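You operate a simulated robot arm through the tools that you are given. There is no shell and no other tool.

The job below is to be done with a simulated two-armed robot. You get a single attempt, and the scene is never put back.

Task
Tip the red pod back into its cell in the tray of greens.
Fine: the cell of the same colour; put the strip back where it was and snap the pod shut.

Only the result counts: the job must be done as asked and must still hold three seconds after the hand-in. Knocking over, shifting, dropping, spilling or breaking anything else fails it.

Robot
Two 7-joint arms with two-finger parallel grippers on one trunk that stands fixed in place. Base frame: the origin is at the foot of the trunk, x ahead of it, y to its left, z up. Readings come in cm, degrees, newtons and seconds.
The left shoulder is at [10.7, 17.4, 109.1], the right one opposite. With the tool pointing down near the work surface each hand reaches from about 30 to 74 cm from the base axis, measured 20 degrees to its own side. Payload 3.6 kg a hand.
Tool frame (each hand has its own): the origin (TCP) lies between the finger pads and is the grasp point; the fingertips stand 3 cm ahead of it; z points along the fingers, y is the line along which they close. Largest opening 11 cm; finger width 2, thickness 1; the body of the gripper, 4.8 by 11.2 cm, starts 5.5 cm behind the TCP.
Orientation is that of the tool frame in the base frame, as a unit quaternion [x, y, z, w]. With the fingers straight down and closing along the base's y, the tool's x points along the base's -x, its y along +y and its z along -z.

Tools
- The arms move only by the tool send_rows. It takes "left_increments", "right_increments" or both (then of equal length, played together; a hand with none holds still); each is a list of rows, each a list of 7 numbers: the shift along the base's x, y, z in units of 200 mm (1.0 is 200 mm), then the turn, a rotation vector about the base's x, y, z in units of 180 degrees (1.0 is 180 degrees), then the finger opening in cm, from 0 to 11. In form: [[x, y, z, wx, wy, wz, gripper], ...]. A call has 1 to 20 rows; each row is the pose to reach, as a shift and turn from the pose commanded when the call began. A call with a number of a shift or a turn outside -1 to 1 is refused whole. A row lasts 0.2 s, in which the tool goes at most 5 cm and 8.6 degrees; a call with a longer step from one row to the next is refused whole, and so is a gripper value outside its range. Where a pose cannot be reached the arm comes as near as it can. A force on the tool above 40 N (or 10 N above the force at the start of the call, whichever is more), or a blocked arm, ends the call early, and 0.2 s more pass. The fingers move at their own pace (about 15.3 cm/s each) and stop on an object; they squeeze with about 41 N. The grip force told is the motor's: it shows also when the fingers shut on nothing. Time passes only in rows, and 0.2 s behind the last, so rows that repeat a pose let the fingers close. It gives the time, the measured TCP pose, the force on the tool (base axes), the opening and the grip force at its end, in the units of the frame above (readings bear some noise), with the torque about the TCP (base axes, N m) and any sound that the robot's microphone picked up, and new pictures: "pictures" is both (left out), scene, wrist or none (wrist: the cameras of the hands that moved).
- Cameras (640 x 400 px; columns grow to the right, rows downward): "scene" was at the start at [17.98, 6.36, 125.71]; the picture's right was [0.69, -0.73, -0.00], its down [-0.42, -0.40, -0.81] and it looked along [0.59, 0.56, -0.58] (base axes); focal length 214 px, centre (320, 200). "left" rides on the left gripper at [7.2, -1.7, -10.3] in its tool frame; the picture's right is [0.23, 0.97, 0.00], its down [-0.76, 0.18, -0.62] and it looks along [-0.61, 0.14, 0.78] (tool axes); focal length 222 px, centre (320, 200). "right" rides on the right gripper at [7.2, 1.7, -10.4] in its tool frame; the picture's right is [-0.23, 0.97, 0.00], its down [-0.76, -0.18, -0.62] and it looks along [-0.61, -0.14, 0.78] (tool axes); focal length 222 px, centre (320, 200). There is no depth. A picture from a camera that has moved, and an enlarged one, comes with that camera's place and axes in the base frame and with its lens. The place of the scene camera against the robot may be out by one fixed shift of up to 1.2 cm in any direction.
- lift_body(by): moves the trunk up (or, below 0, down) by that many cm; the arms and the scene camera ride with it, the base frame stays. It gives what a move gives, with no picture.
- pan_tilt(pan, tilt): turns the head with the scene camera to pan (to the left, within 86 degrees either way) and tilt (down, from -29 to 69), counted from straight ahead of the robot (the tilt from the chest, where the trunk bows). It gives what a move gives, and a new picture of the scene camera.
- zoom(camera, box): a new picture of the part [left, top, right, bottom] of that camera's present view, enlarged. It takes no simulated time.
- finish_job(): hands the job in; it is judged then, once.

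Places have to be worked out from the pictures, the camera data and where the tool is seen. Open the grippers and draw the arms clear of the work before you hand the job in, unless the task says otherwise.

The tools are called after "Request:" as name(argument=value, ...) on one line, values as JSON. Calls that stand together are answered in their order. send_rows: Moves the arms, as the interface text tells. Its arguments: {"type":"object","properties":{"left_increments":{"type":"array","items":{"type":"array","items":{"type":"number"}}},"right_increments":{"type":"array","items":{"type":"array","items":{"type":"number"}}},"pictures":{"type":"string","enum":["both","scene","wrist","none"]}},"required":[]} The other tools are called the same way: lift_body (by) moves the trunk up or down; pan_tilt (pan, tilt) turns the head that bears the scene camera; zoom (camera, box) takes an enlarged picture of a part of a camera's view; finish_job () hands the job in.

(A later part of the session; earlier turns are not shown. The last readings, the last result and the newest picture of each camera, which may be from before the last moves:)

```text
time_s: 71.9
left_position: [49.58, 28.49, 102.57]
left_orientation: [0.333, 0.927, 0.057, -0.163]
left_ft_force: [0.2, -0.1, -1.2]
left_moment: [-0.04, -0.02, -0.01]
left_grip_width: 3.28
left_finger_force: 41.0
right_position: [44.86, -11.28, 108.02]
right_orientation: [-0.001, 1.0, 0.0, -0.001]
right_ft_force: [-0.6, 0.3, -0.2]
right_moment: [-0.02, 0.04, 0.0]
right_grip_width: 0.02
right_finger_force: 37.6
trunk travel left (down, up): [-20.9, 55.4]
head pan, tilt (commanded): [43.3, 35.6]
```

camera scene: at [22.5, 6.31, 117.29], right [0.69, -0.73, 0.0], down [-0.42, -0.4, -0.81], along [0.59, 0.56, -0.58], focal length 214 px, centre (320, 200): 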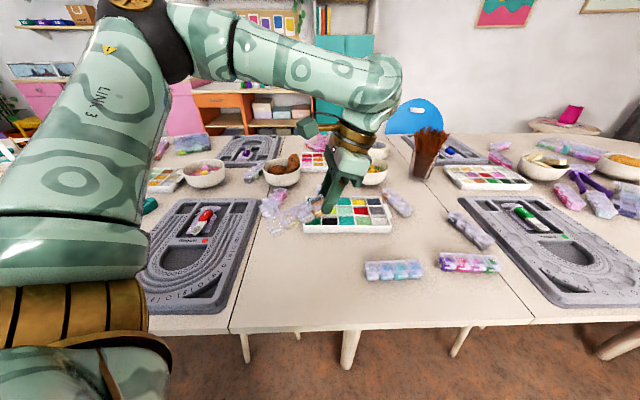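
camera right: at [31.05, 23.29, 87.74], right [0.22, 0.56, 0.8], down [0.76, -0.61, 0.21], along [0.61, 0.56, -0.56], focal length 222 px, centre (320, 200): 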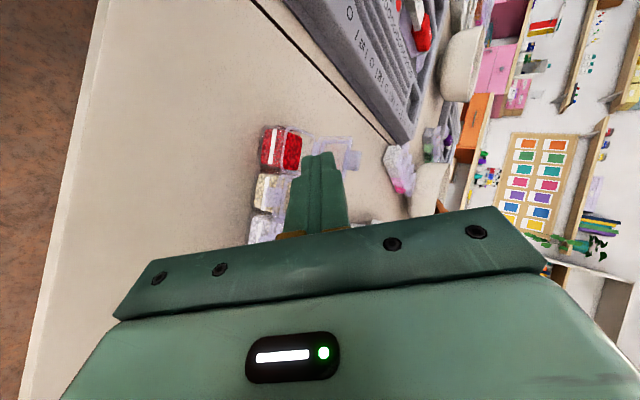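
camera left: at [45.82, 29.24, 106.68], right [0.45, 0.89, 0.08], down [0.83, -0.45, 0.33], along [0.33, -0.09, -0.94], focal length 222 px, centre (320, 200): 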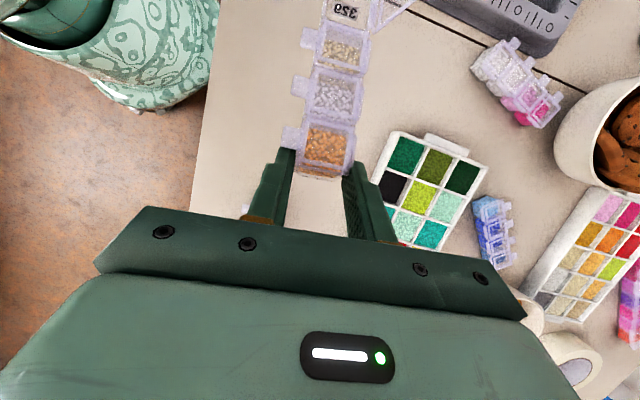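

I bring it down over its original spot, still tilted, to z ≈ 88.8.

Request:
send_rows(left_increments=[[-0.012, -0.0186, -0.086, 0, 0, 0, 0], [-0.0235, -0.037, -0.172, 0, 0, 0, 0], [-0.035, -0.056, -0.258, 0, 0, 0, 0], [-0.047, -0.074, -0.344, 0, 0, 0, 0], [-0.059, -0.093, -0.43, 0, 0, 0, 0], [-0.0705, -0.111, -0.516, 0, 0, 0, 0], [-0.082, -0.13, -0.602, 0, 0, 0, 0], [-0.094, -0.1485, -0.6885, 0, 0, 0, 0], [-0.094, -0.1485, -0.6885, 0, 0, 0, 0]], pictures="both")

Request:
zoom(camera="scene", box=[270, 200, 390, 290])

```text
time_s: 73.9
left_position: [47.61, 25.53, 88.78]
left_orientation: [0.333, 0.927, 0.058, -0.162]
left_ft_force: [0.7, 0.2, -2.1]
left_moment: [-0.03, -0.08, -0.02]
left_grip_width: 3.33
left_finger_force: 41.5
right_position: [44.65, -11.28, 108.16]
right_orientation: [-0.001, 1.0, 0.0, 0.0]
right_ft_force: [0.0, 0.6, 0.8]
right_moment: [0.02, 0.03, 0.0]
right_grip_width: 0.02
right_finger_force: 38.1
trunk travel left (down, up): [-20.9, 55.4]
head pan, tilt (commanded): [43.3, 35.6]
camera scene: at [17.98, 6.35, 125.72], right [0.69, -0.73, 0.0], down [-0.42, -0.4, -0.81], along [0.59, 0.56, -0.58], focal length 214 px, centre (320, 200)
camera left: at [44.0, 26.31, 100.85], right [0.45, 0.89, 0.08], down [0.83, -0.45, 0.33], along [0.33, -0.09, -0.94], focal length 222 px, centre (320, 200)
```

scene: 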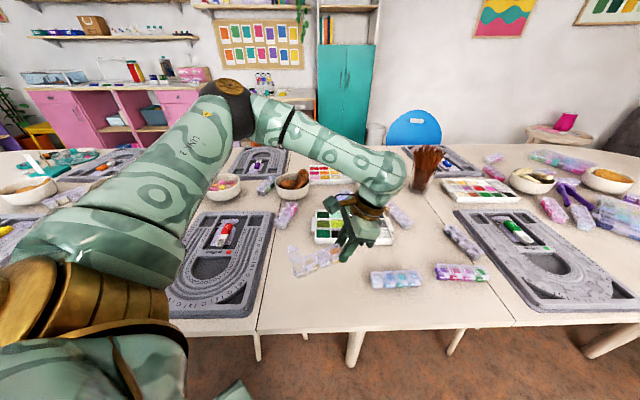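
left: 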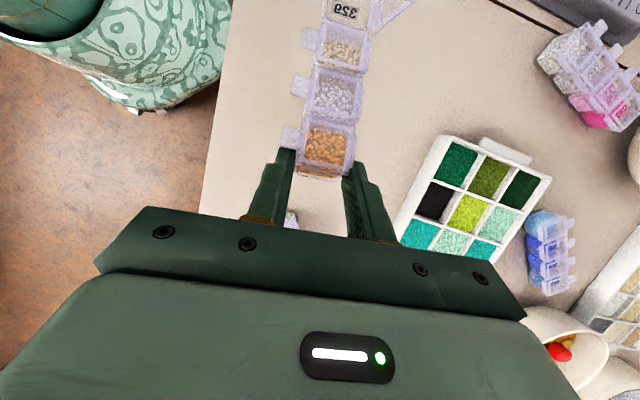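

```text
4.44 times, centred on (330, 245) of scene
camera zoom: at [17.98, 6.35, 125.72], right [0.69, -0.73, 0.0], down [-0.42, -0.4, -0.81], along [0.59, 0.56, -0.58], focal length 953 px, centre (276, 0)
```

zoom: 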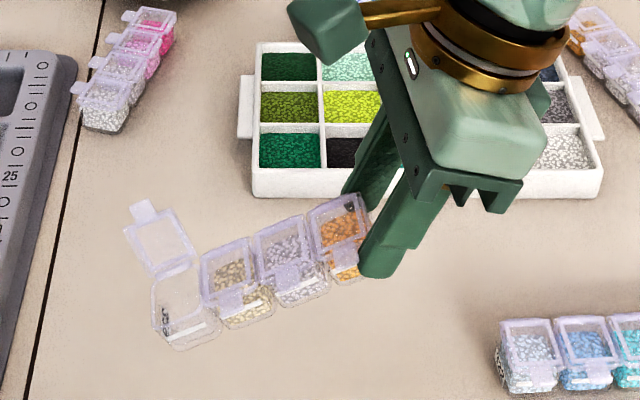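

The pose matches the earlier lifted pose exactly, so the strip hasn't slipped in the grip. I level it while descending to z ≈ 78.8, just above the table.

Request:
send_rows(left_increments=[[0, 0, -0.02, 0.011, 0.0134, 0, 0], [0, 0, -0.08, 0.022, 0.0268, 0, 0], [0, 0, -0.14, 0.0331, 0.0402, 0, 0], [0, 0, -0.2, 0.0441, 0.0536, 0, 0], [0, 0, -0.26, 0.0551, 0.067, 0, 0], [0, 0, -0.32, 0.0661, 0.0804, 0, 0], [0, 0, -0.38, 0.0771, 0.0938, 0, 0], [0, 0, -0.44, 0.0882, 0.1072, 0, 0], [0, 0, -0.49, 0.0882, 0.1072, 0, 0], [0, 0, -0.49, 0.0882, 0.1072, 0, 0]], pictures="both")

Request:
zoom(camera="scene", box=[270, 245, 370, 305])

```text
time_s: 76.1
left_position: [47.56, 25.49, 79.02]
left_orientation: [0.313, 0.871, 0.128, -0.358]
left_ft_force: [-0.1, -0.1, -1.2]
left_moment: [-0.04, -0.09, 0.0]
left_grip_width: 3.31
left_finger_force: 40.6
right_position: [44.69, -11.41, 108.19]
right_orientation: [-0.001, 1.0, 0.0, 0.0]
right_ft_force: [-0.3, -0.2, -0.9]
right_moment: [-0.03, 0.0, 0.01]
right_grip_width: 0.0
right_finger_force: 37.7
trunk travel left (down, up): [-20.9, 55.4]
head pan, tilt (commanded): [43.3, 35.6]
camera scene: at [18.0, 6.34, 125.71], right [0.69, -0.73, 0.0], down [-0.42, -0.4, -0.81], along [0.59, 0.56, -0.58], focal length 214 px, centre (320, 200)
camera left: at [48.23, 22.79, 91.41], right [0.49, 0.85, 0.16], down [0.87, -0.49, -0.1], along [0.0, 0.18, -0.98], focal length 222 px, centre (320, 200)
```

scene: 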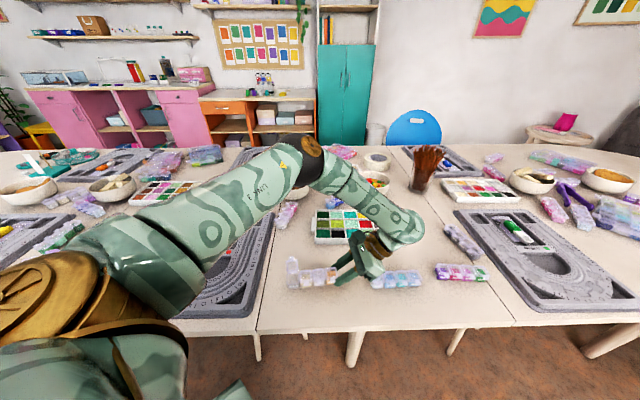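
left: 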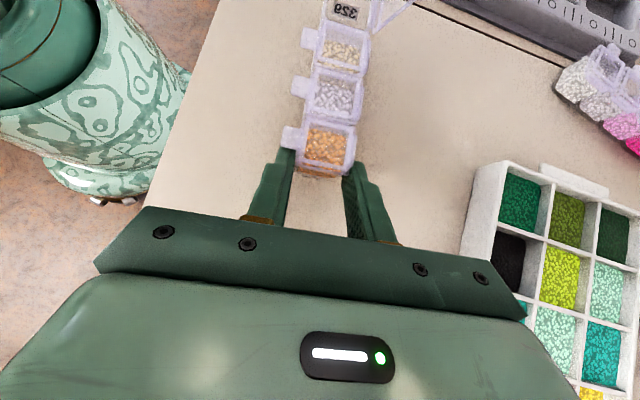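

```text
6.40 times, centred on (320, 275) of scene
camera zoom: at [18.0, 6.34, 125.71], right [0.69, -0.73, 0.0], down [-0.42, -0.4, -0.81], along [0.59, 0.56, -0.58], focal length 1373 px, centre (320, -280)
```

zoom: 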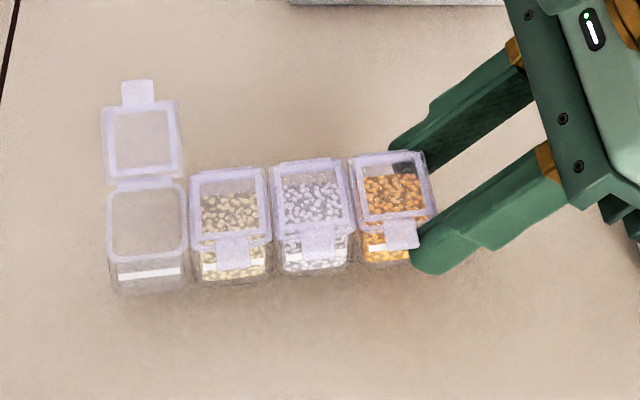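

The strip is level, 1.8 cm above its grasp height and within 0.2 cm laterally. I lower it gently, including the small correction (yaw -1.2°, -0.15 cm in y) that undoes the nudge at gripping.

Request:
send_rows(left_increments=[[0, -0.002, -0.02, 0, 0, -0.0016, 0], [0, -0.004, -0.04, 0, 0, -0.0032, 0], [0, -0.006, -0.06, 0, 0, -0.0048, 0], [0, -0.0075, -0.075, 0, 0, -0.0064, 0], [0, -0.0075, -0.084, 0, 0, -0.0064, 0], [0, -0.0075, -0.088, 0, 0, -0.0064, 0]], pictures="wrist")

Request:
zoom(camera="scene", box=[280, 260, 350, 300])

```text
time_s: 77.5
left_position: [47.56, 25.36, 77.26]
left_orientation: [0.321, 0.867, 0.133, -0.357]
left_ft_force: [1.9, 0.3, 16.2]
left_moment: [0.86, 1.0, -0.16]
left_grip_width: 3.28
left_finger_force: 40.9
right_position: [44.72, -11.38, 108.18]
right_orientation: [-0.002, 1.0, -0.001, 0.002]
right_ft_force: [0.2, 0.3, -0.4]
right_moment: [0.0, 0.0, 0.01]
right_grip_width: 0.03
right_finger_force: 37.7
trunk travel left (down, up): [-20.9, 55.4]
head pan, tilt (commanded): [43.3, 35.6]
camera left: at [48.1, 22.6, 89.72], right [0.51, 0.84, 0.16], down [0.86, -0.5, -0.09], along [0.0, 0.19, -0.98], focal length 222 px, centre (320, 200)
```

left: 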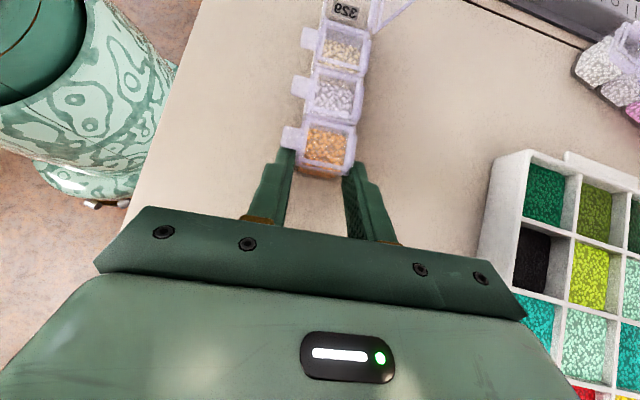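

```text
9.14 times, centred on (315, 280) of scene
camera zoom: at [17.89, 6.26, 125.76], right [0.69, -0.73, 0.0], down [-0.42, -0.4, -0.81], along [0.59, 0.56, -0.58], focal length 1961 px, centre (366, -531)
```

zoom: 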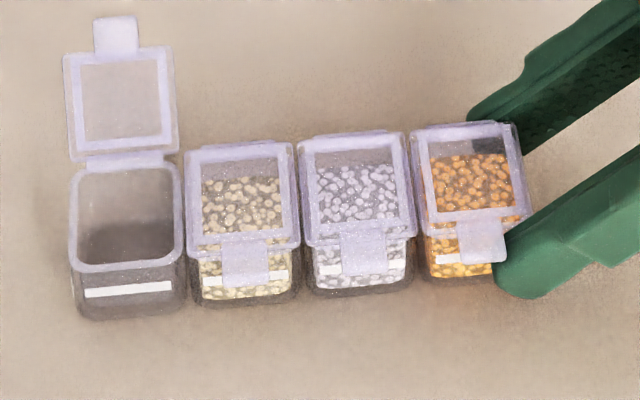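

Contact: the strip presses the table with 16 N, red end first. The scene view matches the original placement within about 0.1 cm. I back off slightly to relieve the force before releasing.

Request:
send_rows(left_increments=[[0, 0, 0.004, 0, 0, 0, 0], [0, 0, 0.006, 0, 0, 0, 0]], pictures="none")

```text
time_s: 78.1
left_position: [47.54, 25.34, 77.46]
left_orientation: [0.32, 0.867, 0.131, -0.357]
left_ft_force: [3.6, -0.7, 10.2]
left_moment: [0.05, 0.03, -0.03]
left_grip_width: 3.32
left_finger_force: 40.7
right_position: [44.63, -11.36, 108.08]
right_orientation: [-0.001, 1.0, -0.001, 0.0]
right_ft_force: [0.2, 0.8, -0.3]
right_moment: [0.02, -0.02, -0.05]
right_grip_width: 0.0
right_finger_force: 38.1
trunk travel left (down, up): [-20.9, 55.4]
head pan, tilt (commanded): [43.3, 35.6]
```

There's still 10 N of upward force, now near the fingertips. I raise a touch more.

Request:
send_rows(left_increments=[[0, 0, 0.002, 0, 0, 0, 0], [0, 0, 0.004, 0, 0, 0, 0], [0, 0, 0.004, 0, 0, 0, 0]], pictures="wrist")

Request:
zoom(camera="scene", box=[280, 260, 350, 300])

Request:
zoom(camera="left", box=[220, 0, 420, 230])

```text
time_s: 78.9
left_position: [47.56, 25.38, 77.33]
left_orientation: [0.322, 0.867, 0.132, -0.358]
left_ft_force: [-1.2, -0.3, 0.2]
left_moment: [-0.05, -0.03, -0.02]
left_grip_width: 3.32
left_finger_force: 40.9
right_position: [44.73, -11.25, 108.27]
right_orientation: [-0.001, 1.0, 0.0, 0.0]
right_ft_force: [0.2, 0.2, -0.3]
right_moment: [-0.01, 0.06, 0.01]
right_grip_width: 0.01
right_finger_force: 37.8
trunk travel left (down, up): [-20.9, 55.4]
head pan, tilt (commanded): [43.3, 35.6]
camera left: at [48.12, 22.69, 89.73], right [0.51, 0.84, 0.16], down [0.86, -0.5, -0.1], along [0.0, 0.19, -0.98], focal length 222 px, centre (320, 200)
```

left: 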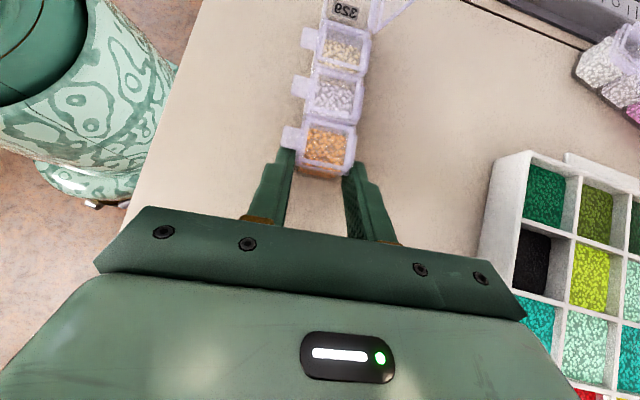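

```text
9.14 times, centred on (315, 280) of scene
camera zoom: at [17.99, 6.35, 125.7], right [0.69, -0.73, 0.0], down [-0.42, -0.4, -0.81], along [0.59, 0.56, -0.58], focal length 1961 px, centre (366, -531)
```

zoom: 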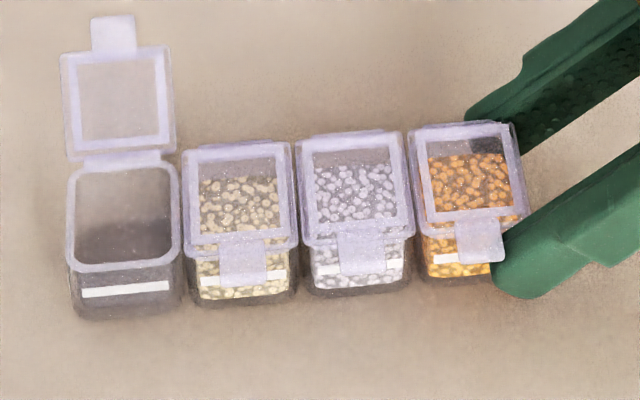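

```text
1.74 times, centred on (320, 115) of left
camera zoom: at [48.12, 22.69, 89.73], right [0.51, 0.84, 0.16], down [0.86, -0.5, -0.1], along [0.0, 0.19, -0.98], focal length 386 px, centre (320, 348)
```

zoom: 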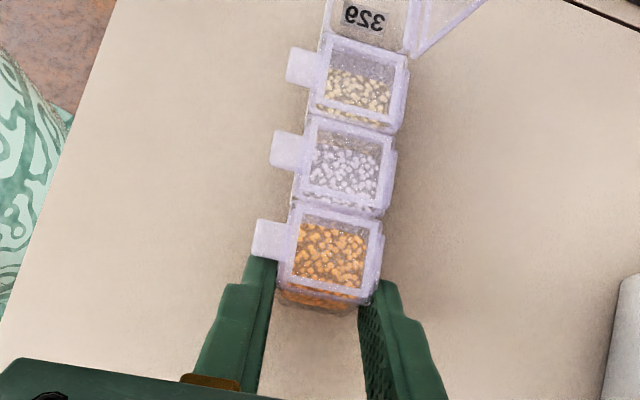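

The force is now zero and the strip is within about 1 mm of its original image position. I open the left fingers gently.

Request:
send_rows(left_increments=[[0, 0, 0, 0, 0, 0, 3.5], [0, 0, 0, 0, 0, 0, 3.8], [0, 0, 0, 0, 0, 0, 4.5], [0, 0, 0, 0, 0, 0, 5.5], [0, 0, 0, 0, 0, 0, 7], [0, 0, 0, 0, 0, 0, 7]], pictures="wrist")

Request:
zoom(camera="scene", box=[280, 260, 350, 300])

Request:
zoom(camera="left", box=[220, 90, 420, 230])

```text
time_s: 80.3
left_position: [47.54, 25.28, 77.43]
left_orientation: [0.321, 0.867, 0.132, -0.358]
left_ft_force: [-1.0, 0.1, 0.1]
left_moment: [0.01, 0.01, -0.04]
left_grip_width: 6.98
left_finger_force: 0.0
right_position: [44.62, -11.39, 108.18]
right_orientation: [-0.002, 1.0, 0.0, 0.0]
right_ft_force: [-0.2, 0.3, -1.0]
right_moment: [-0.01, -0.02, -0.03]
right_grip_width: 0.0
right_finger_force: 37.3
trunk travel left (down, up): [-20.9, 55.4]
head pan, tilt (commanded): [43.3, 35.6]
camera left: at [48.15, 22.67, 89.77], right [0.51, 0.84, 0.16], down [0.86, -0.5, -0.09], along [0.0, 0.19, -0.98], focal length 222 px, centre (320, 200)
```

left: 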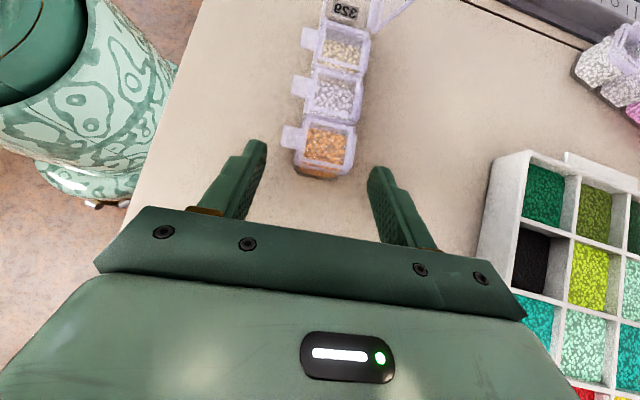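

```text
9.14 times, centred on (315, 280) of scene
camera zoom: at [17.99, 6.34, 125.71], right [0.69, -0.73, 0.0], down [-0.42, -0.4, -0.81], along [0.59, 0.56, -0.58], focal length 1961 px, centre (366, -531)
```

zoom: 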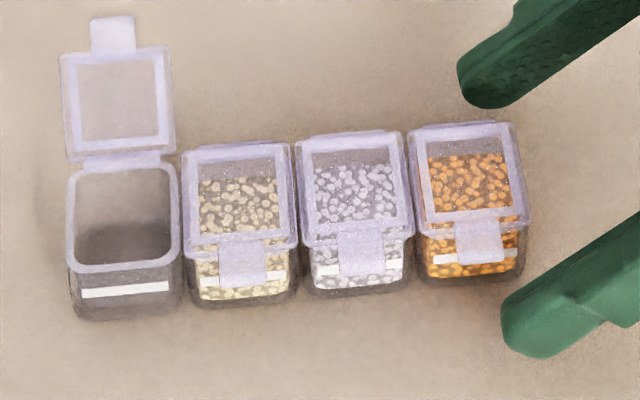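

```text
2.86 times, centred on (320, 160) of left
camera zoom: at [48.15, 22.67, 89.77], right [0.51, 0.84, 0.16], down [0.86, -0.5, -0.09], along [0.0, 0.19, -0.98], focal length 635 px, centre (320, 314)
```

zoom: 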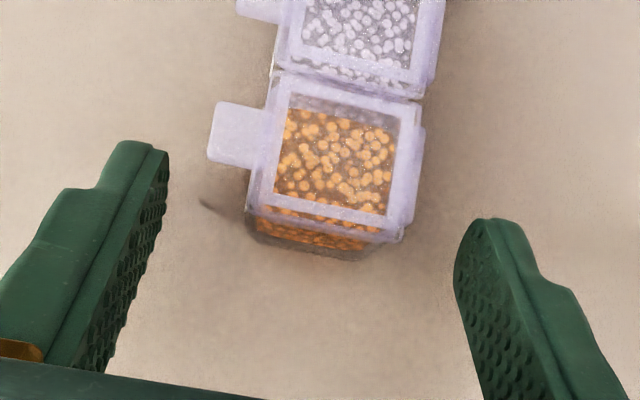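

The strip is released and standing in place. I withdraw the left hand backward and up, then straighten it.

Request:
send_rows(left_increments=[[0.022, -0.018, 0, 0, 0, 0, 7], [0.05, -0.042, 0.01, 0, 0, 0, 7], [0.06, -0.05, 0.1, 0, 0, 0, 7], [0.06, -0.05, 0.2, 0, 0, 0, 7], [0.06, -0.05, 0.3, -0.0265, -0.0322, 0, 7], [0.06, -0.05, 0.42, -0.053, -0.0643, 0, 7], [0.06, -0.05, 0.54, -0.0795, -0.0965, 0, 7], [0.06, -0.05, 0.66, -0.106, -0.1287, 0, 7], [0.06, -0.05, 0.75, -0.1325, -0.1608, 0, 7], [0.06, -0.05, 0.8, -0.159, -0.193, 0, 7], [0.06, -0.05, 0.8, -0.159, -0.193, 0, 7]], pictures="both")

Request:
zoom(camera="scene", box=[280, 260, 350, 300])

```text
time_s: 82.7
left_position: [48.69, 24.32, 93.53]
left_orientation: [0.344, 0.939, 0.005, 0.005]
left_ft_force: [-0.4, 0.3, -0.9]
left_moment: [0.01, -0.01, 0.03]
left_grip_width: 7.0
left_finger_force: 0.0
right_position: [44.76, -11.29, 108.19]
right_orientation: [-0.001, 1.0, -0.001, 0.0]
right_ft_force: [1.0, 0.6, 0.0]
right_moment: [0.04, -0.03, 0.01]
right_grip_width: 0.0
right_finger_force: 37.5
trunk travel left (down, up): [-20.9, 55.4]
head pan, tilt (commanded): [43.3, 35.6]
camera scene: at [18.01, 6.32, 125.71], right [0.69, -0.73, 0.0], down [-0.42, -0.4, -0.81], along [0.59, 0.56, -0.58], focal length 214 px, centre (320, 200)
camera left: at [42.04, 27.65, 103.69], right [0.46, 0.89, 0.01], down [0.69, -0.36, 0.63], along [0.56, -0.28, -0.78], focal length 222 px, centre (320, 200)
```

scene: 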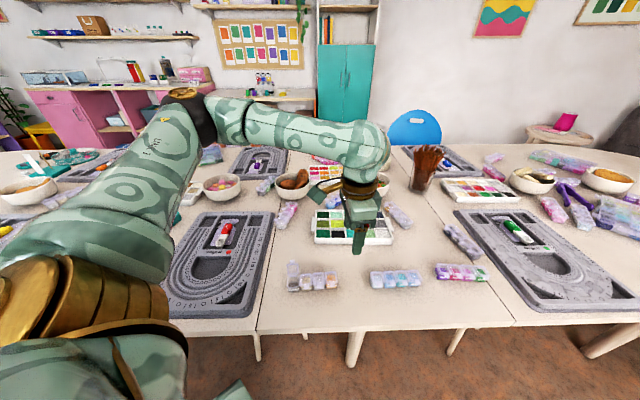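
left: 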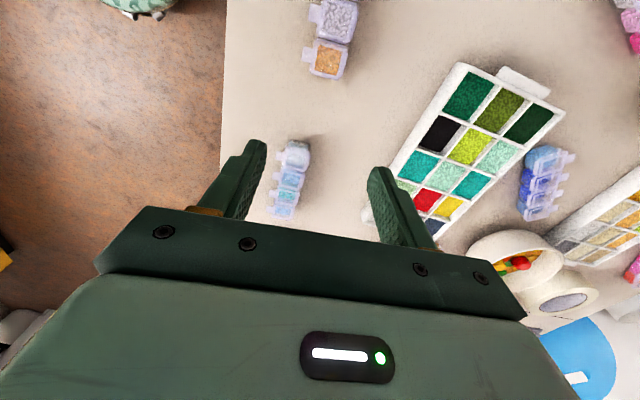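

```text
9.14 times, centred on (315, 280) of scene
camera zoom: at [18.01, 6.32, 125.71], right [0.69, -0.73, 0.0], down [-0.42, -0.4, -0.81], along [0.59, 0.56, -0.58], focal length 1961 px, centre (366, -531)
```

zoom: 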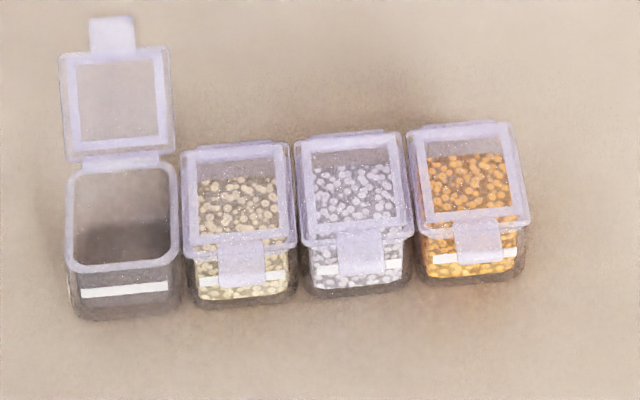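

The strip sits as it did at the start. To shut the lid, I move the closed left hand, pointing down, to behind the open lid.

Request:
send_rows(left_increments=[[-0.07, 0.11, 0, 0, 0, 0, 4], [-0.14, 0.22, 0, 0, 0, 0, 0], [-0.21, 0.34, 0, 0, 0, 0, 0], [-0.28, 0.46, 0, 0, 0, 0, 0], [-0.34, 0.56, 0, 0, 0, 0, 0], [-0.3935, 0.639, 0, 0, 0, 0, 0], [-0.3935, 0.639, -0.1, 0, 0, 0, 0], [-0.3935, 0.639, -0.25, 0, 0, 0, 0], [-0.3935, 0.639, -0.4, 0, 0, 0, 0], [-0.3935, 0.639, -0.4, 0, 0, 0, 0]], pictures="both")

Request:
zoom(camera="scene", box=[260, 230, 360, 300])

Request:
zoom(camera="left", box=[200, 60, 420, 220])

```text
time_s: 84.9
left_position: [40.8, 37.27, 85.53]
left_orientation: [0.344, 0.939, 0.005, 0.003]
left_ft_force: [0.5, 0.4, 0.0]
left_moment: [0.02, 0.01, 0.0]
left_grip_width: 0.0
left_finger_force: 37.8
right_position: [44.57, -11.26, 108.17]
right_orientation: [0.0, 1.0, 0.0, 0.0]
right_ft_force: [0.0, 0.1, -0.6]
right_moment: [0.03, -0.03, 0.04]
right_grip_width: 0.0
right_finger_force: 37.7
trunk travel left (down, up): [-20.9, 55.4]
head pan, tilt (commanded): [43.3, 35.6]
camera scene: at [17.96, 6.35, 125.72], right [0.69, -0.73, 0.0], down [-0.42, -0.4, -0.81], along [0.59, 0.56, -0.58], focal length 214 px, centre (320, 200)
camera left: at [34.13, 40.47, 95.57], right [0.46, 0.89, 0.01], down [0.69, -0.36, 0.63], along [0.56, -0.28, -0.78], focal length 222 px, centre (320, 200)
```

scene: 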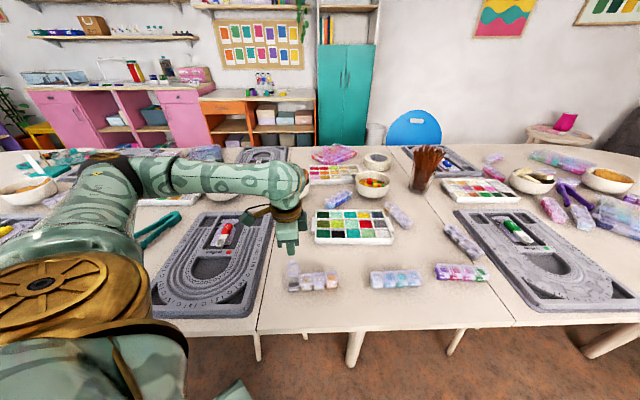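
left: 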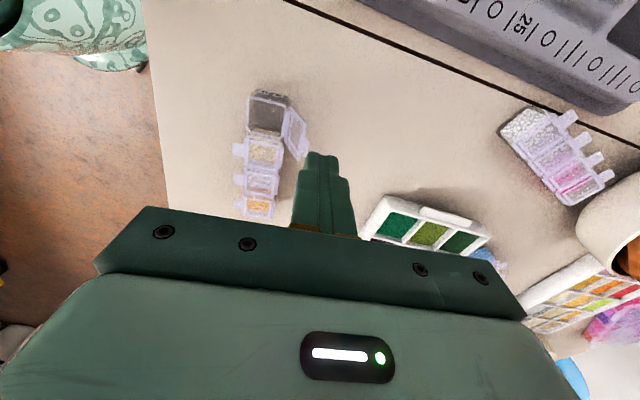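

```text
5.71 times, centred on (310, 265) of scene
camera zoom: at [17.96, 6.35, 125.72], right [0.69, -0.73, 0.0], down [-0.42, -0.4, -0.81], along [0.59, 0.56, -0.58], focal length 1226 px, centre (377, -171)
```

zoom: 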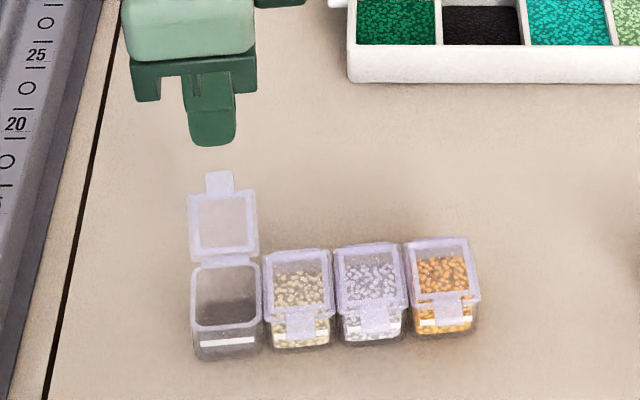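

```text
2.50 times, centred on (310, 140) of left
camera zoom: at [34.13, 40.47, 95.57], right [0.46, 0.89, 0.01], down [0.69, -0.36, 0.63], along [0.56, -0.28, -0.78], focal length 555 px, centre (345, 350)
```

zoom: 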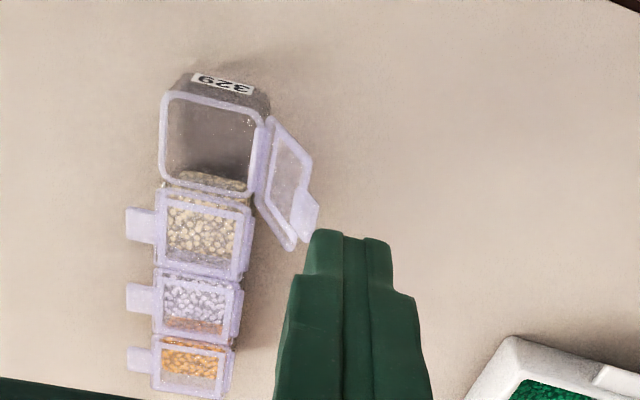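

The lid stands open at about 120°. I step the closed fingers back a little, lower them behind the lid, and then sweep forward to bring it over.

Request:
send_rows(left_increments=[[0.016, 0.0193, 0, 0, 0, 0, 0], [0.0318, 0.0386, 0, 0, 0, 0, 0], [0.0318, 0.0386, -0.07, 0, 0, 0, 0], [0.0318, 0.0386, -0.14, 0, 0, 0, 0], [0.0318, 0.0386, -0.2, 0, 0, 0, 0], [0.0318, 0.0386, -0.2, 0, 0, 0, 0]], pictures="none")

Request:
send_rows(left_increments=[[-0.016, -0.0193, 0, 0, 0, 0, 0], [-0.032, -0.0386, 0, 0, 0, 0, 0], [-0.048, -0.0579, 0, 0, 0, 0, 0], [-0.064, -0.0772, 0, 0, 0, 0, 0], [-0.08, -0.0965, 0, 0, 0, 0, 0], [-0.095, -0.1158, 0, 0, 0, 0, 0]], pictures="both")

Request:
zoom(camera="scene", box=[260, 240, 360, 310])

Request:
zoom(camera="left", box=[200, 80, 420, 240])

```text
time_s: 86.3
left_position: [41.48, 38.03, 81.43]
left_orientation: [0.344, 0.939, 0.005, 0.003]
left_ft_force: [0.7, -0.5, -0.7]
left_moment: [0.02, 0.02, -0.03]
left_grip_width: 0.0
left_finger_force: 38.6
right_position: [44.76, -11.34, 108.12]
right_orientation: [-0.001, 1.0, 0.0, 0.0]
right_ft_force: [0.1, -0.3, -1.0]
right_moment: [-0.01, -0.01, -0.01]
right_grip_width: 0.0
right_finger_force: 37.9
trunk travel left (down, up): [-20.9, 55.4]
head pan, tilt (commanded): [43.3, 35.6]
```

```text
time_s: 87.7
left_position: [39.63, 35.6, 81.35]
left_orientation: [0.344, 0.939, 0.005, 0.004]
left_ft_force: [0.2, -0.6, -0.4]
left_moment: [0.01, 0.0, -0.02]
left_grip_width: 0.01
left_finger_force: 37.2
right_position: [44.74, -11.37, 108.12]
right_orientation: [0.0, 1.0, 0.0, -0.001]
right_ft_force: [0.5, -0.6, 0.2]
right_moment: [0.0, -0.01, -0.02]
right_grip_width: 0.0
right_finger_force: 38.2
trunk travel left (down, up): [-20.9, 55.4]
head pan, tilt (commanded): [43.3, 35.6]
camera scene: at [17.98, 6.35, 125.72], right [0.69, -0.73, 0.0], down [-0.42, -0.4, -0.81], along [0.59, 0.56, -0.58], focal length 214 px, centre (320, 200)
camera left: at [32.91, 38.87, 91.62], right [0.46, 0.89, 0.01], down [0.69, -0.36, 0.63], along [0.56, -0.28, -0.78], focal length 222 px, centre (320, 200)
```

scene: 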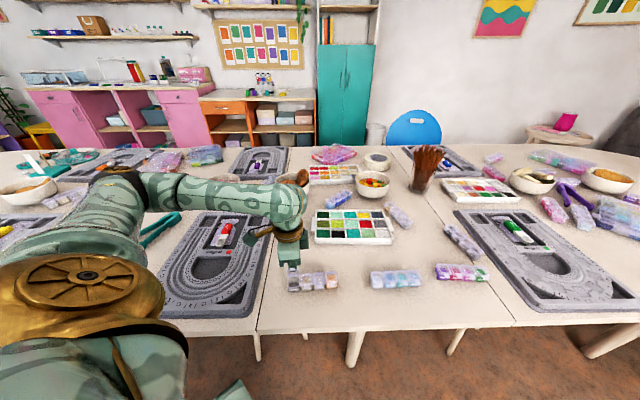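
left: 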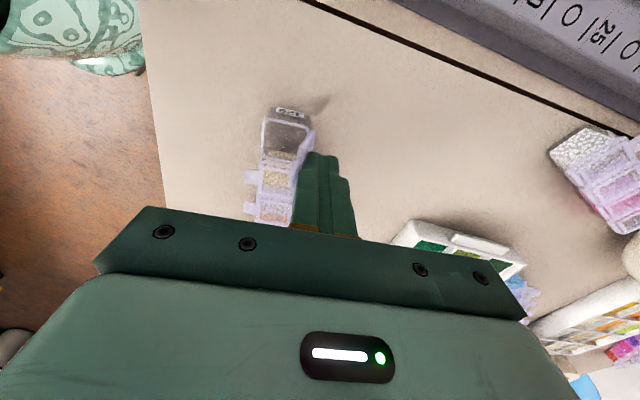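

```text
5.71 times, centred on (310, 275) of scene
camera zoom: at [17.98, 6.35, 125.72], right [0.69, -0.73, 0.0], down [-0.42, -0.4, -0.81], along [0.59, 0.56, -0.58], focal length 1226 px, centre (377, -229)
```

zoom: 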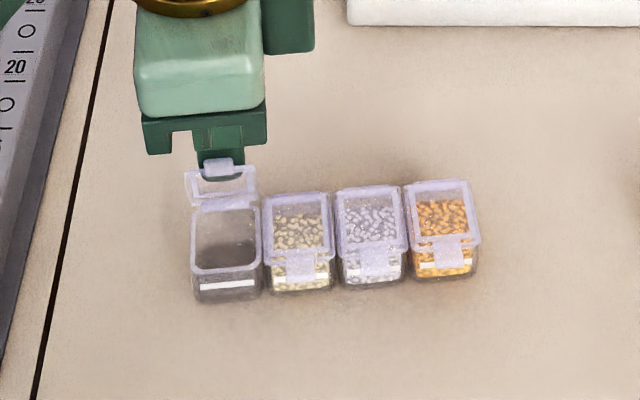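

```text
2.50 times, centred on (310, 160) of left
camera zoom: at [32.91, 38.87, 91.62], right [0.46, 0.89, 0.01], down [0.69, -0.36, 0.63], along [0.56, -0.28, -0.78], focal length 555 px, centre (345, 300)
```

zoom: 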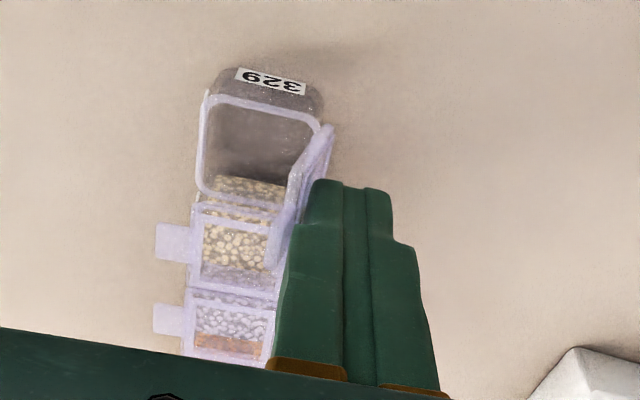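

The lid is now at vertical and in contact with the fingers. I continue forward over the pod and start lowering.

Request:
send_rows(left_increments=[[-0.0159, -0.0193, 0, 0, 0, 0, 0], [-0.0318, -0.0386, 0, 0, 0, 0, 0], [-0.0476, -0.0579, 0, 0, 0, 0, 0], [-0.0635, -0.0772, 0, 0, 0, 0, 0], [-0.0778, -0.0946, 0, 0, 0, 0, 0], [-0.0778, -0.0946, -0.02, 0, 0, 0, 0], [-0.0778, -0.0946, -0.035, 0, 0, 0, 0]], pictures="both")

Request:
zoom(camera="scene", box=[260, 240, 360, 310])

Request:
zoom(camera="left", box=[200, 80, 420, 240])

```text
time_s: 89.3
left_position: [38.02, 33.63, 80.83]
left_orientation: [0.344, 0.939, 0.006, 0.003]
left_ft_force: [-0.4, -0.3, 0.6]
left_moment: [-0.03, 0.0, 0.04]
left_grip_width: 0.0
left_finger_force: 37.4
right_position: [44.61, -11.28, 108.06]
right_orientation: [-0.001, 1.0, -0.001, 0.0]
right_ft_force: [0.2, -0.4, -0.5]
right_moment: [-0.04, -0.01, -0.01]
right_grip_width: 0.0
right_finger_force: 37.7
trunk travel left (down, up): [-20.9, 55.4]
head pan, tilt (commanded): [43.3, 35.6]
camera scene: at [17.98, 6.35, 125.71], right [0.69, -0.73, 0.0], down [-0.42, -0.4, -0.81], along [0.59, 0.56, -0.58], focal length 214 px, centre (320, 200)
camera left: at [31.34, 36.98, 90.94], right [0.46, 0.89, 0.01], down [0.69, -0.36, 0.63], along [0.56, -0.28, -0.78], focal length 222 px, centre (320, 200)
```

scene: 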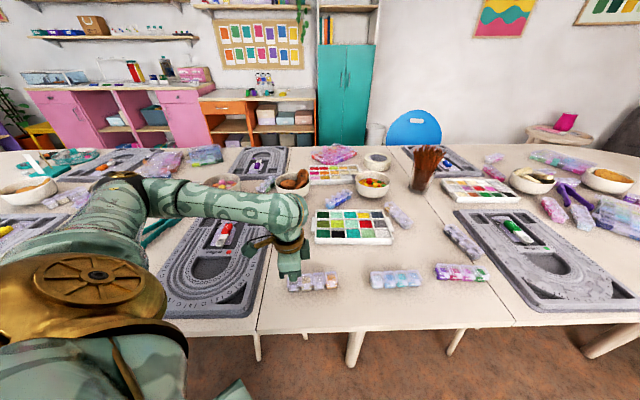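
left: 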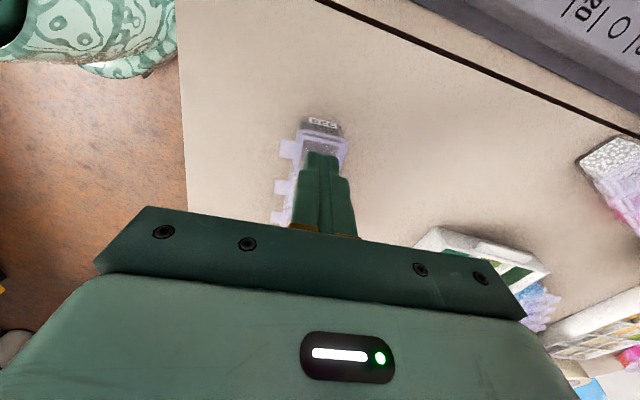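

```text
5.71 times, centred on (310, 275) of scene
camera zoom: at [17.98, 6.35, 125.71], right [0.69, -0.73, 0.0], down [-0.42, -0.4, -0.81], along [0.59, 0.56, -0.58], focal length 1226 px, centre (377, -229)
```

zoom: 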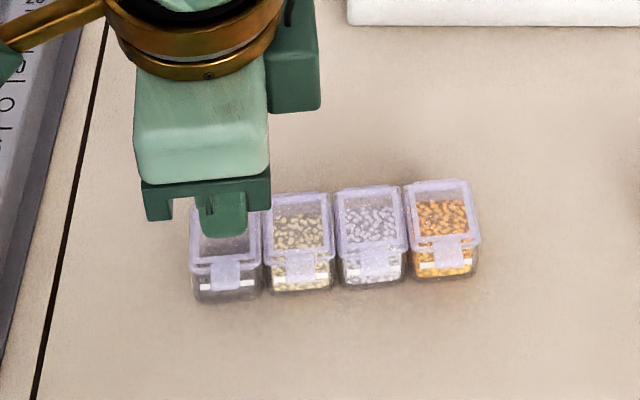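

```text
2.50 times, centred on (310, 160) of left
camera zoom: at [31.34, 36.98, 90.94], right [0.46, 0.89, 0.01], down [0.69, -0.36, 0.63], along [0.56, -0.28, -0.78], focal length 555 px, centre (345, 300)
```

zoom: 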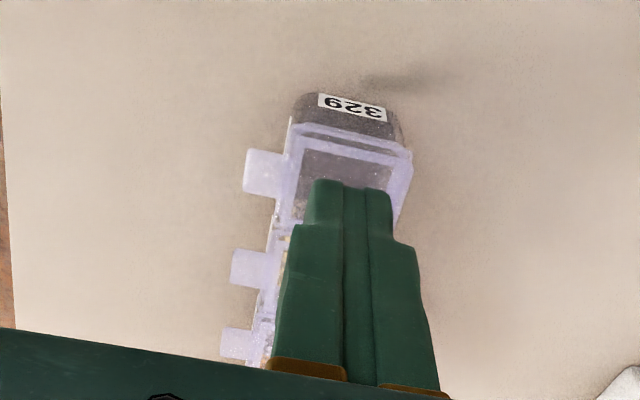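

The lid has come down over the pod. I shift slightly toward its front edge and press down in small steps, listening for the snap.

Request:
send_rows(left_increments=[[-0.016, -0.0193, -0.01, 0, 0, 0, 0], [-0.016, -0.0193, -0.025, 0, 0, 0, 0], [-0.016, -0.0193, -0.035, 0, 0, 0, 0], [-0.016, -0.0193, -0.04, 0, 0, 0, 0], [-0.016, -0.0193, -0.045, 0, 0, 0, 0], [-0.016, -0.0193, -0.05, 0, 0, 0, 0]], pictures="none")

Request:
zoom(camera="scene", box=[270, 255, 350, 305])

```text
time_s: 90.7
left_position: [37.75, 33.28, 79.92]
left_orientation: [0.344, 0.939, 0.007, 0.006]
left_ft_force: [-1.9, 1.6, 18.9]
left_moment: [0.15, 0.02, -0.01]
left_grip_width: 0.0
left_finger_force: 37.3
right_position: [44.51, -11.34, 108.26]
right_orientation: [-0.002, 1.0, 0.0, 0.001]
right_ft_force: [0.5, 0.2, -0.6]
right_moment: [-0.01, 0.0, 0.0]
right_grip_width: 0.0
right_finger_force: 37.8
trunk travel left (down, up): [-20.9, 55.4]
head pan, tilt (commanded): [43.3, 35.6]
```

```text
8.00 times, centred on (310, 280) of scene
camera zoom: at [17.82, 6.26, 125.77], right [0.69, -0.73, 0.0], down [-0.42, -0.4, -0.81], along [0.59, 0.56, -0.58], focal length 1716 px, centre (400, -440)
```

zoom: 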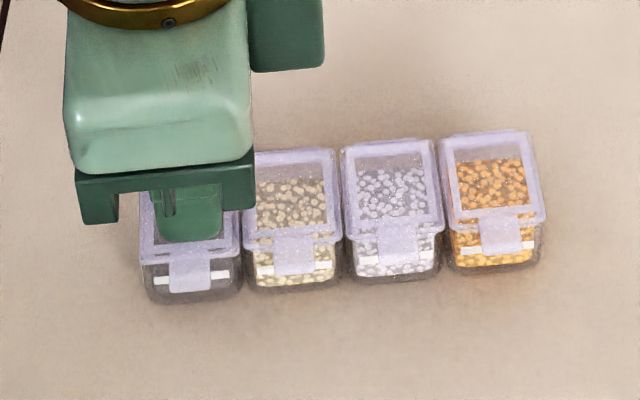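

The lid is pressed with 19 N but I heard no click yet. I press a little harder and then listen again.

Request:
send_rows(left_increments=[[-0.006, -0.007, -0.003, 0, 0, 0, 0], [-0.006, -0.007, -0.006, 0, 0, 0, 0], [-0.006, -0.007, -0.008, 0, 0, 0, 0]], pictures="none")

```text
time_s: 91.5
left_position: [37.63, 33.1, 79.71]
left_orientation: [0.344, 0.939, 0.008, 0.006]
left_ft_force: [5.7, 7.1, 32.1]
left_moment: [0.33, -0.25, 0.0]
left_grip_width: 0.0
left_finger_force: 37.4
right_position: [44.63, -11.45, 108.24]
right_orientation: [-0.001, 1.0, -0.001, 0.001]
right_ft_force: [-0.8, -0.8, -0.9]
right_moment: [0.0, 0.03, -0.01]
right_grip_width: 0.0
right_finger_force: 37.4
trunk travel left (down, up): [-20.9, 55.4]
head pan, tilt (commanded): [43.3, 35.6]
```

Pressed to 32 N. I lift straight up and inspect the lid closely.

Request:
send_rows(left_increments=[[0, 0, 0.02, 0, 0, 0, 0], [0, 0, 0.1, 0, 0, 0, 0], [0, 0, 0.25, 0, 0, 0, 0], [0.05, 0.06, 0.45, 0, 0, 0, 0], [0.15, 0.18, 0.6, 0, 0, 0, 0], [0.3, 0.36, 0.75, 0, 0, 0, 0], [0.3, 0.36, 0.75, 0, 0, 0, 0]], pictures="both")

Request:
zoom(camera="scene", box=[280, 260, 350, 300])

Request:
zoom(camera="scene", box=[284, 268, 314, 298])

```text
refused: row 6 steps farther than a row can; nothing moved
```

```text
9.14 times, centred on (315, 280) of scene
camera zoom: at [17.84, 6.26, 125.76], right [0.69, -0.73, 0.0], down [-0.42, -0.4, -0.81], along [0.59, 0.56, -0.58], focal length 1961 px, centre (366, -531)
```

zoom: 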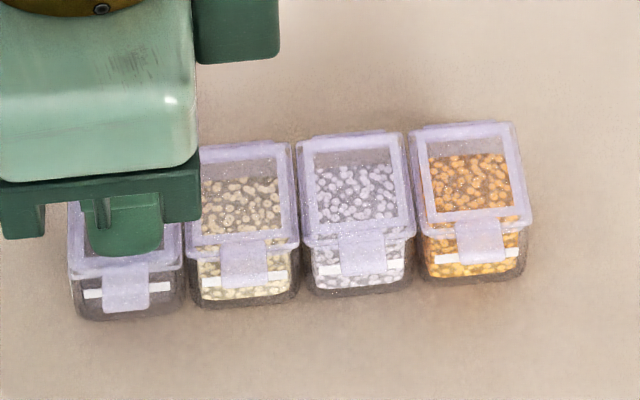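

```text
13.33 times, centred on (299, 283) of scene
camera zoom: at [17.84, 6.26, 125.76], right [0.69, -0.73, 0.0], down [-0.42, -0.4, -0.81], along [0.59, 0.56, -0.58], focal length 2860 px, centre (600, -907)
```

zoom: 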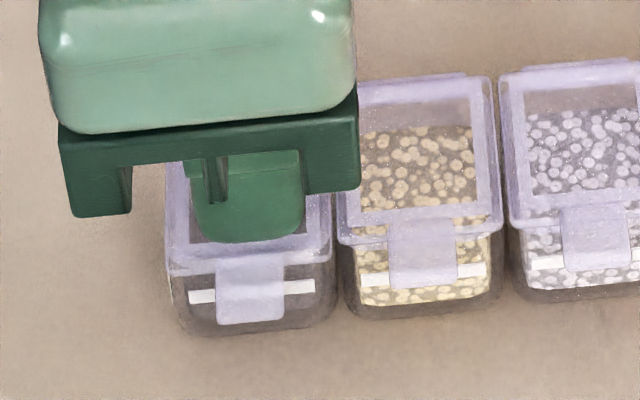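

The lid is being pressed slightly below flush by the finger. I lift away with smaller steps and check that it stays shut.

Request:
send_rows(left_increments=[[0, 0, 0.02, 0, 0, 0, 0], [0, 0, 0.1, 0, 0, 0, 0], [0, 0, 0.25, 0, 0, 0, 0], [0.05, 0.06, 0.4, 0, 0, 0, 0], [0.13, 0.15, 0.52, 0, 0, 0, 0], [0.21, 0.25, 0.62, 0, 0, 0, 0], [0.28, 0.33, 0.7, 0, 0, 0, 0], [0.28, 0.33, 0.7, 0, 0, 0, 0]], pictures="both")

Request:
zoom(camera="scene", box=[280, 260, 350, 300])

Request:
zoom(camera="scene", box=[284, 268, 314, 298])

```text
time_s: 93.3
left_position: [43.11, 39.83, 93.5]
left_orientation: [0.345, 0.939, 0.005, 0.004]
left_ft_force: [0.6, -1.0, 0.3]
left_moment: [-0.02, 0.04, -0.03]
left_grip_width: 0.0
left_finger_force: 37.9
right_position: [44.75, -11.34, 108.16]
right_orientation: [-0.001, 1.0, 0.001, 0.0]
right_ft_force: [-1.0, -0.8, -0.1]
right_moment: [0.01, -0.02, 0.0]
right_grip_width: 0.0
right_finger_force: 37.6
trunk travel left (down, up): [-20.9, 55.4]
head pan, tilt (commanded): [43.3, 35.6]
camera scene: at [17.97, 6.35, 125.72], right [0.69, -0.73, 0.0], down [-0.42, -0.4, -0.81], along [0.59, 0.56, -0.58], focal length 214 px, centre (320, 200)
camera left: at [36.61, 43.1, 103.75], right [0.46, 0.89, 0.01], down [0.69, -0.36, 0.63], along [0.56, -0.28, -0.78], focal length 222 px, centre (320, 200)
```

scene: 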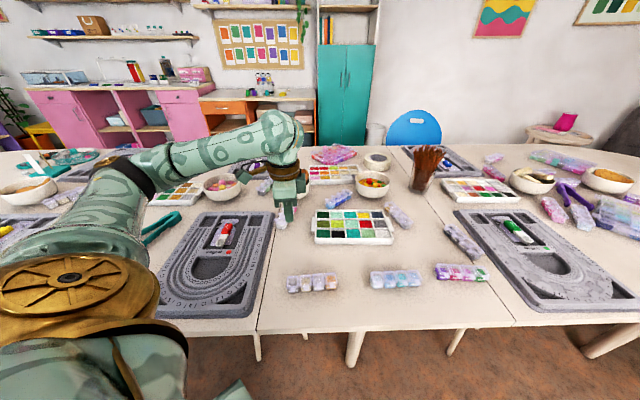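
left: 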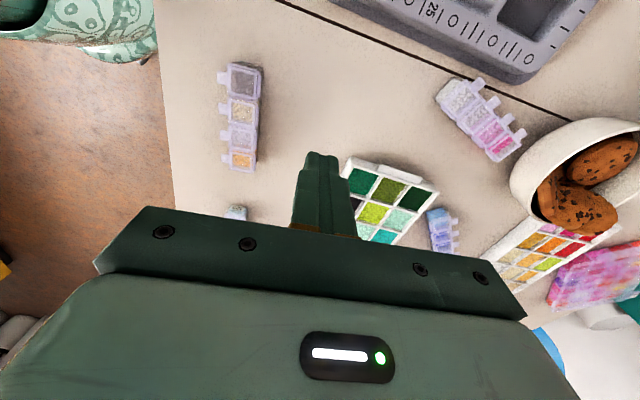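

```text
9.14 times, centred on (315, 280) of scene
camera zoom: at [17.97, 6.35, 125.72], right [0.69, -0.73, 0.0], down [-0.42, -0.4, -0.81], along [0.59, 0.56, -0.58], focal length 1961 px, centre (366, -531)
```

zoom: 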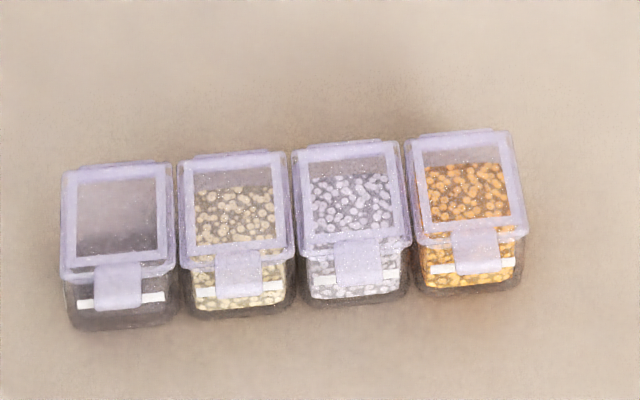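

```text
13.33 times, centred on (299, 283) of scene
camera zoom: at [17.97, 6.35, 125.72], right [0.69, -0.73, 0.0], down [-0.42, -0.4, -0.81], along [0.59, 0.56, -0.58], focal length 2860 px, centre (600, -907)
```

zoom: 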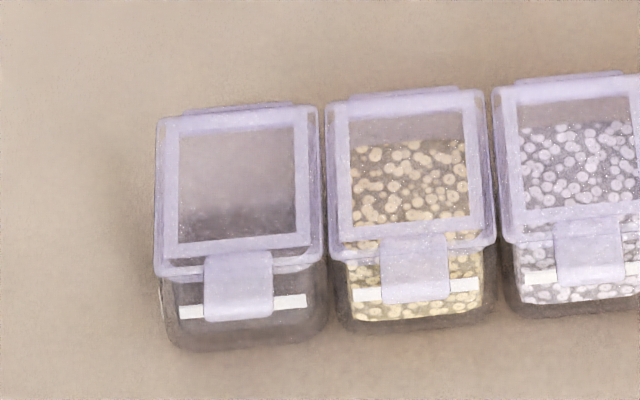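

The lid is shut and looks flush with its neighbours. The press dragged the strip about 0.4 cm toward -x, though. I check the lid from the left camera before deciding on a small correction.

Request:
zoom(camera="left", box=[200, 50, 300, 180])

Request:
zoom(camera="scene", box=[300, 195, 400, 255])

Request:
zoom(camera="left", box=[210, 55, 270, 105])

```text
3.08 times, centred on (250, 115) of left
camera zoom: at [36.61, 43.1, 103.75], right [0.46, 0.89, 0.01], down [0.69, -0.36, 0.63], along [0.56, -0.28, -0.78], focal length 684 px, centre (535, 462)
```

zoom: 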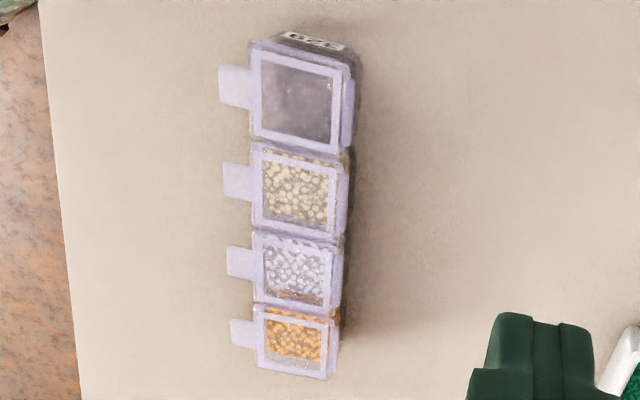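

```text
6.40 times, centred on (350, 225) of scene
camera zoom: at [17.97, 6.35, 125.72], right [0.69, -0.73, 0.0], down [-0.42, -0.4, -0.81], along [0.59, 0.56, -0.58], focal length 1373 px, centre (128, 40)
```

zoom: 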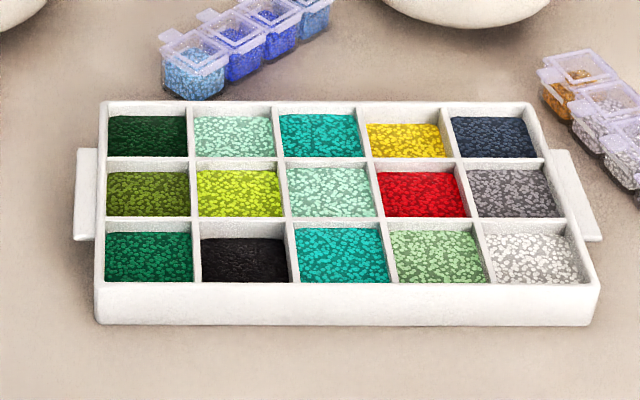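

```text
8.00 times, centred on (240, 80) of left
camera zoom: at [36.61, 43.1, 103.75], right [0.46, 0.89, 0.01], down [0.69, -0.36, 0.63], along [0.56, -0.28, -0.78], focal length 1777 px, centre (960, 1160)
```

zoom: 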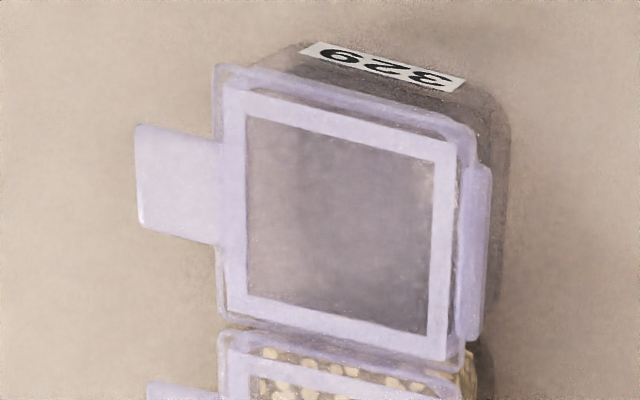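

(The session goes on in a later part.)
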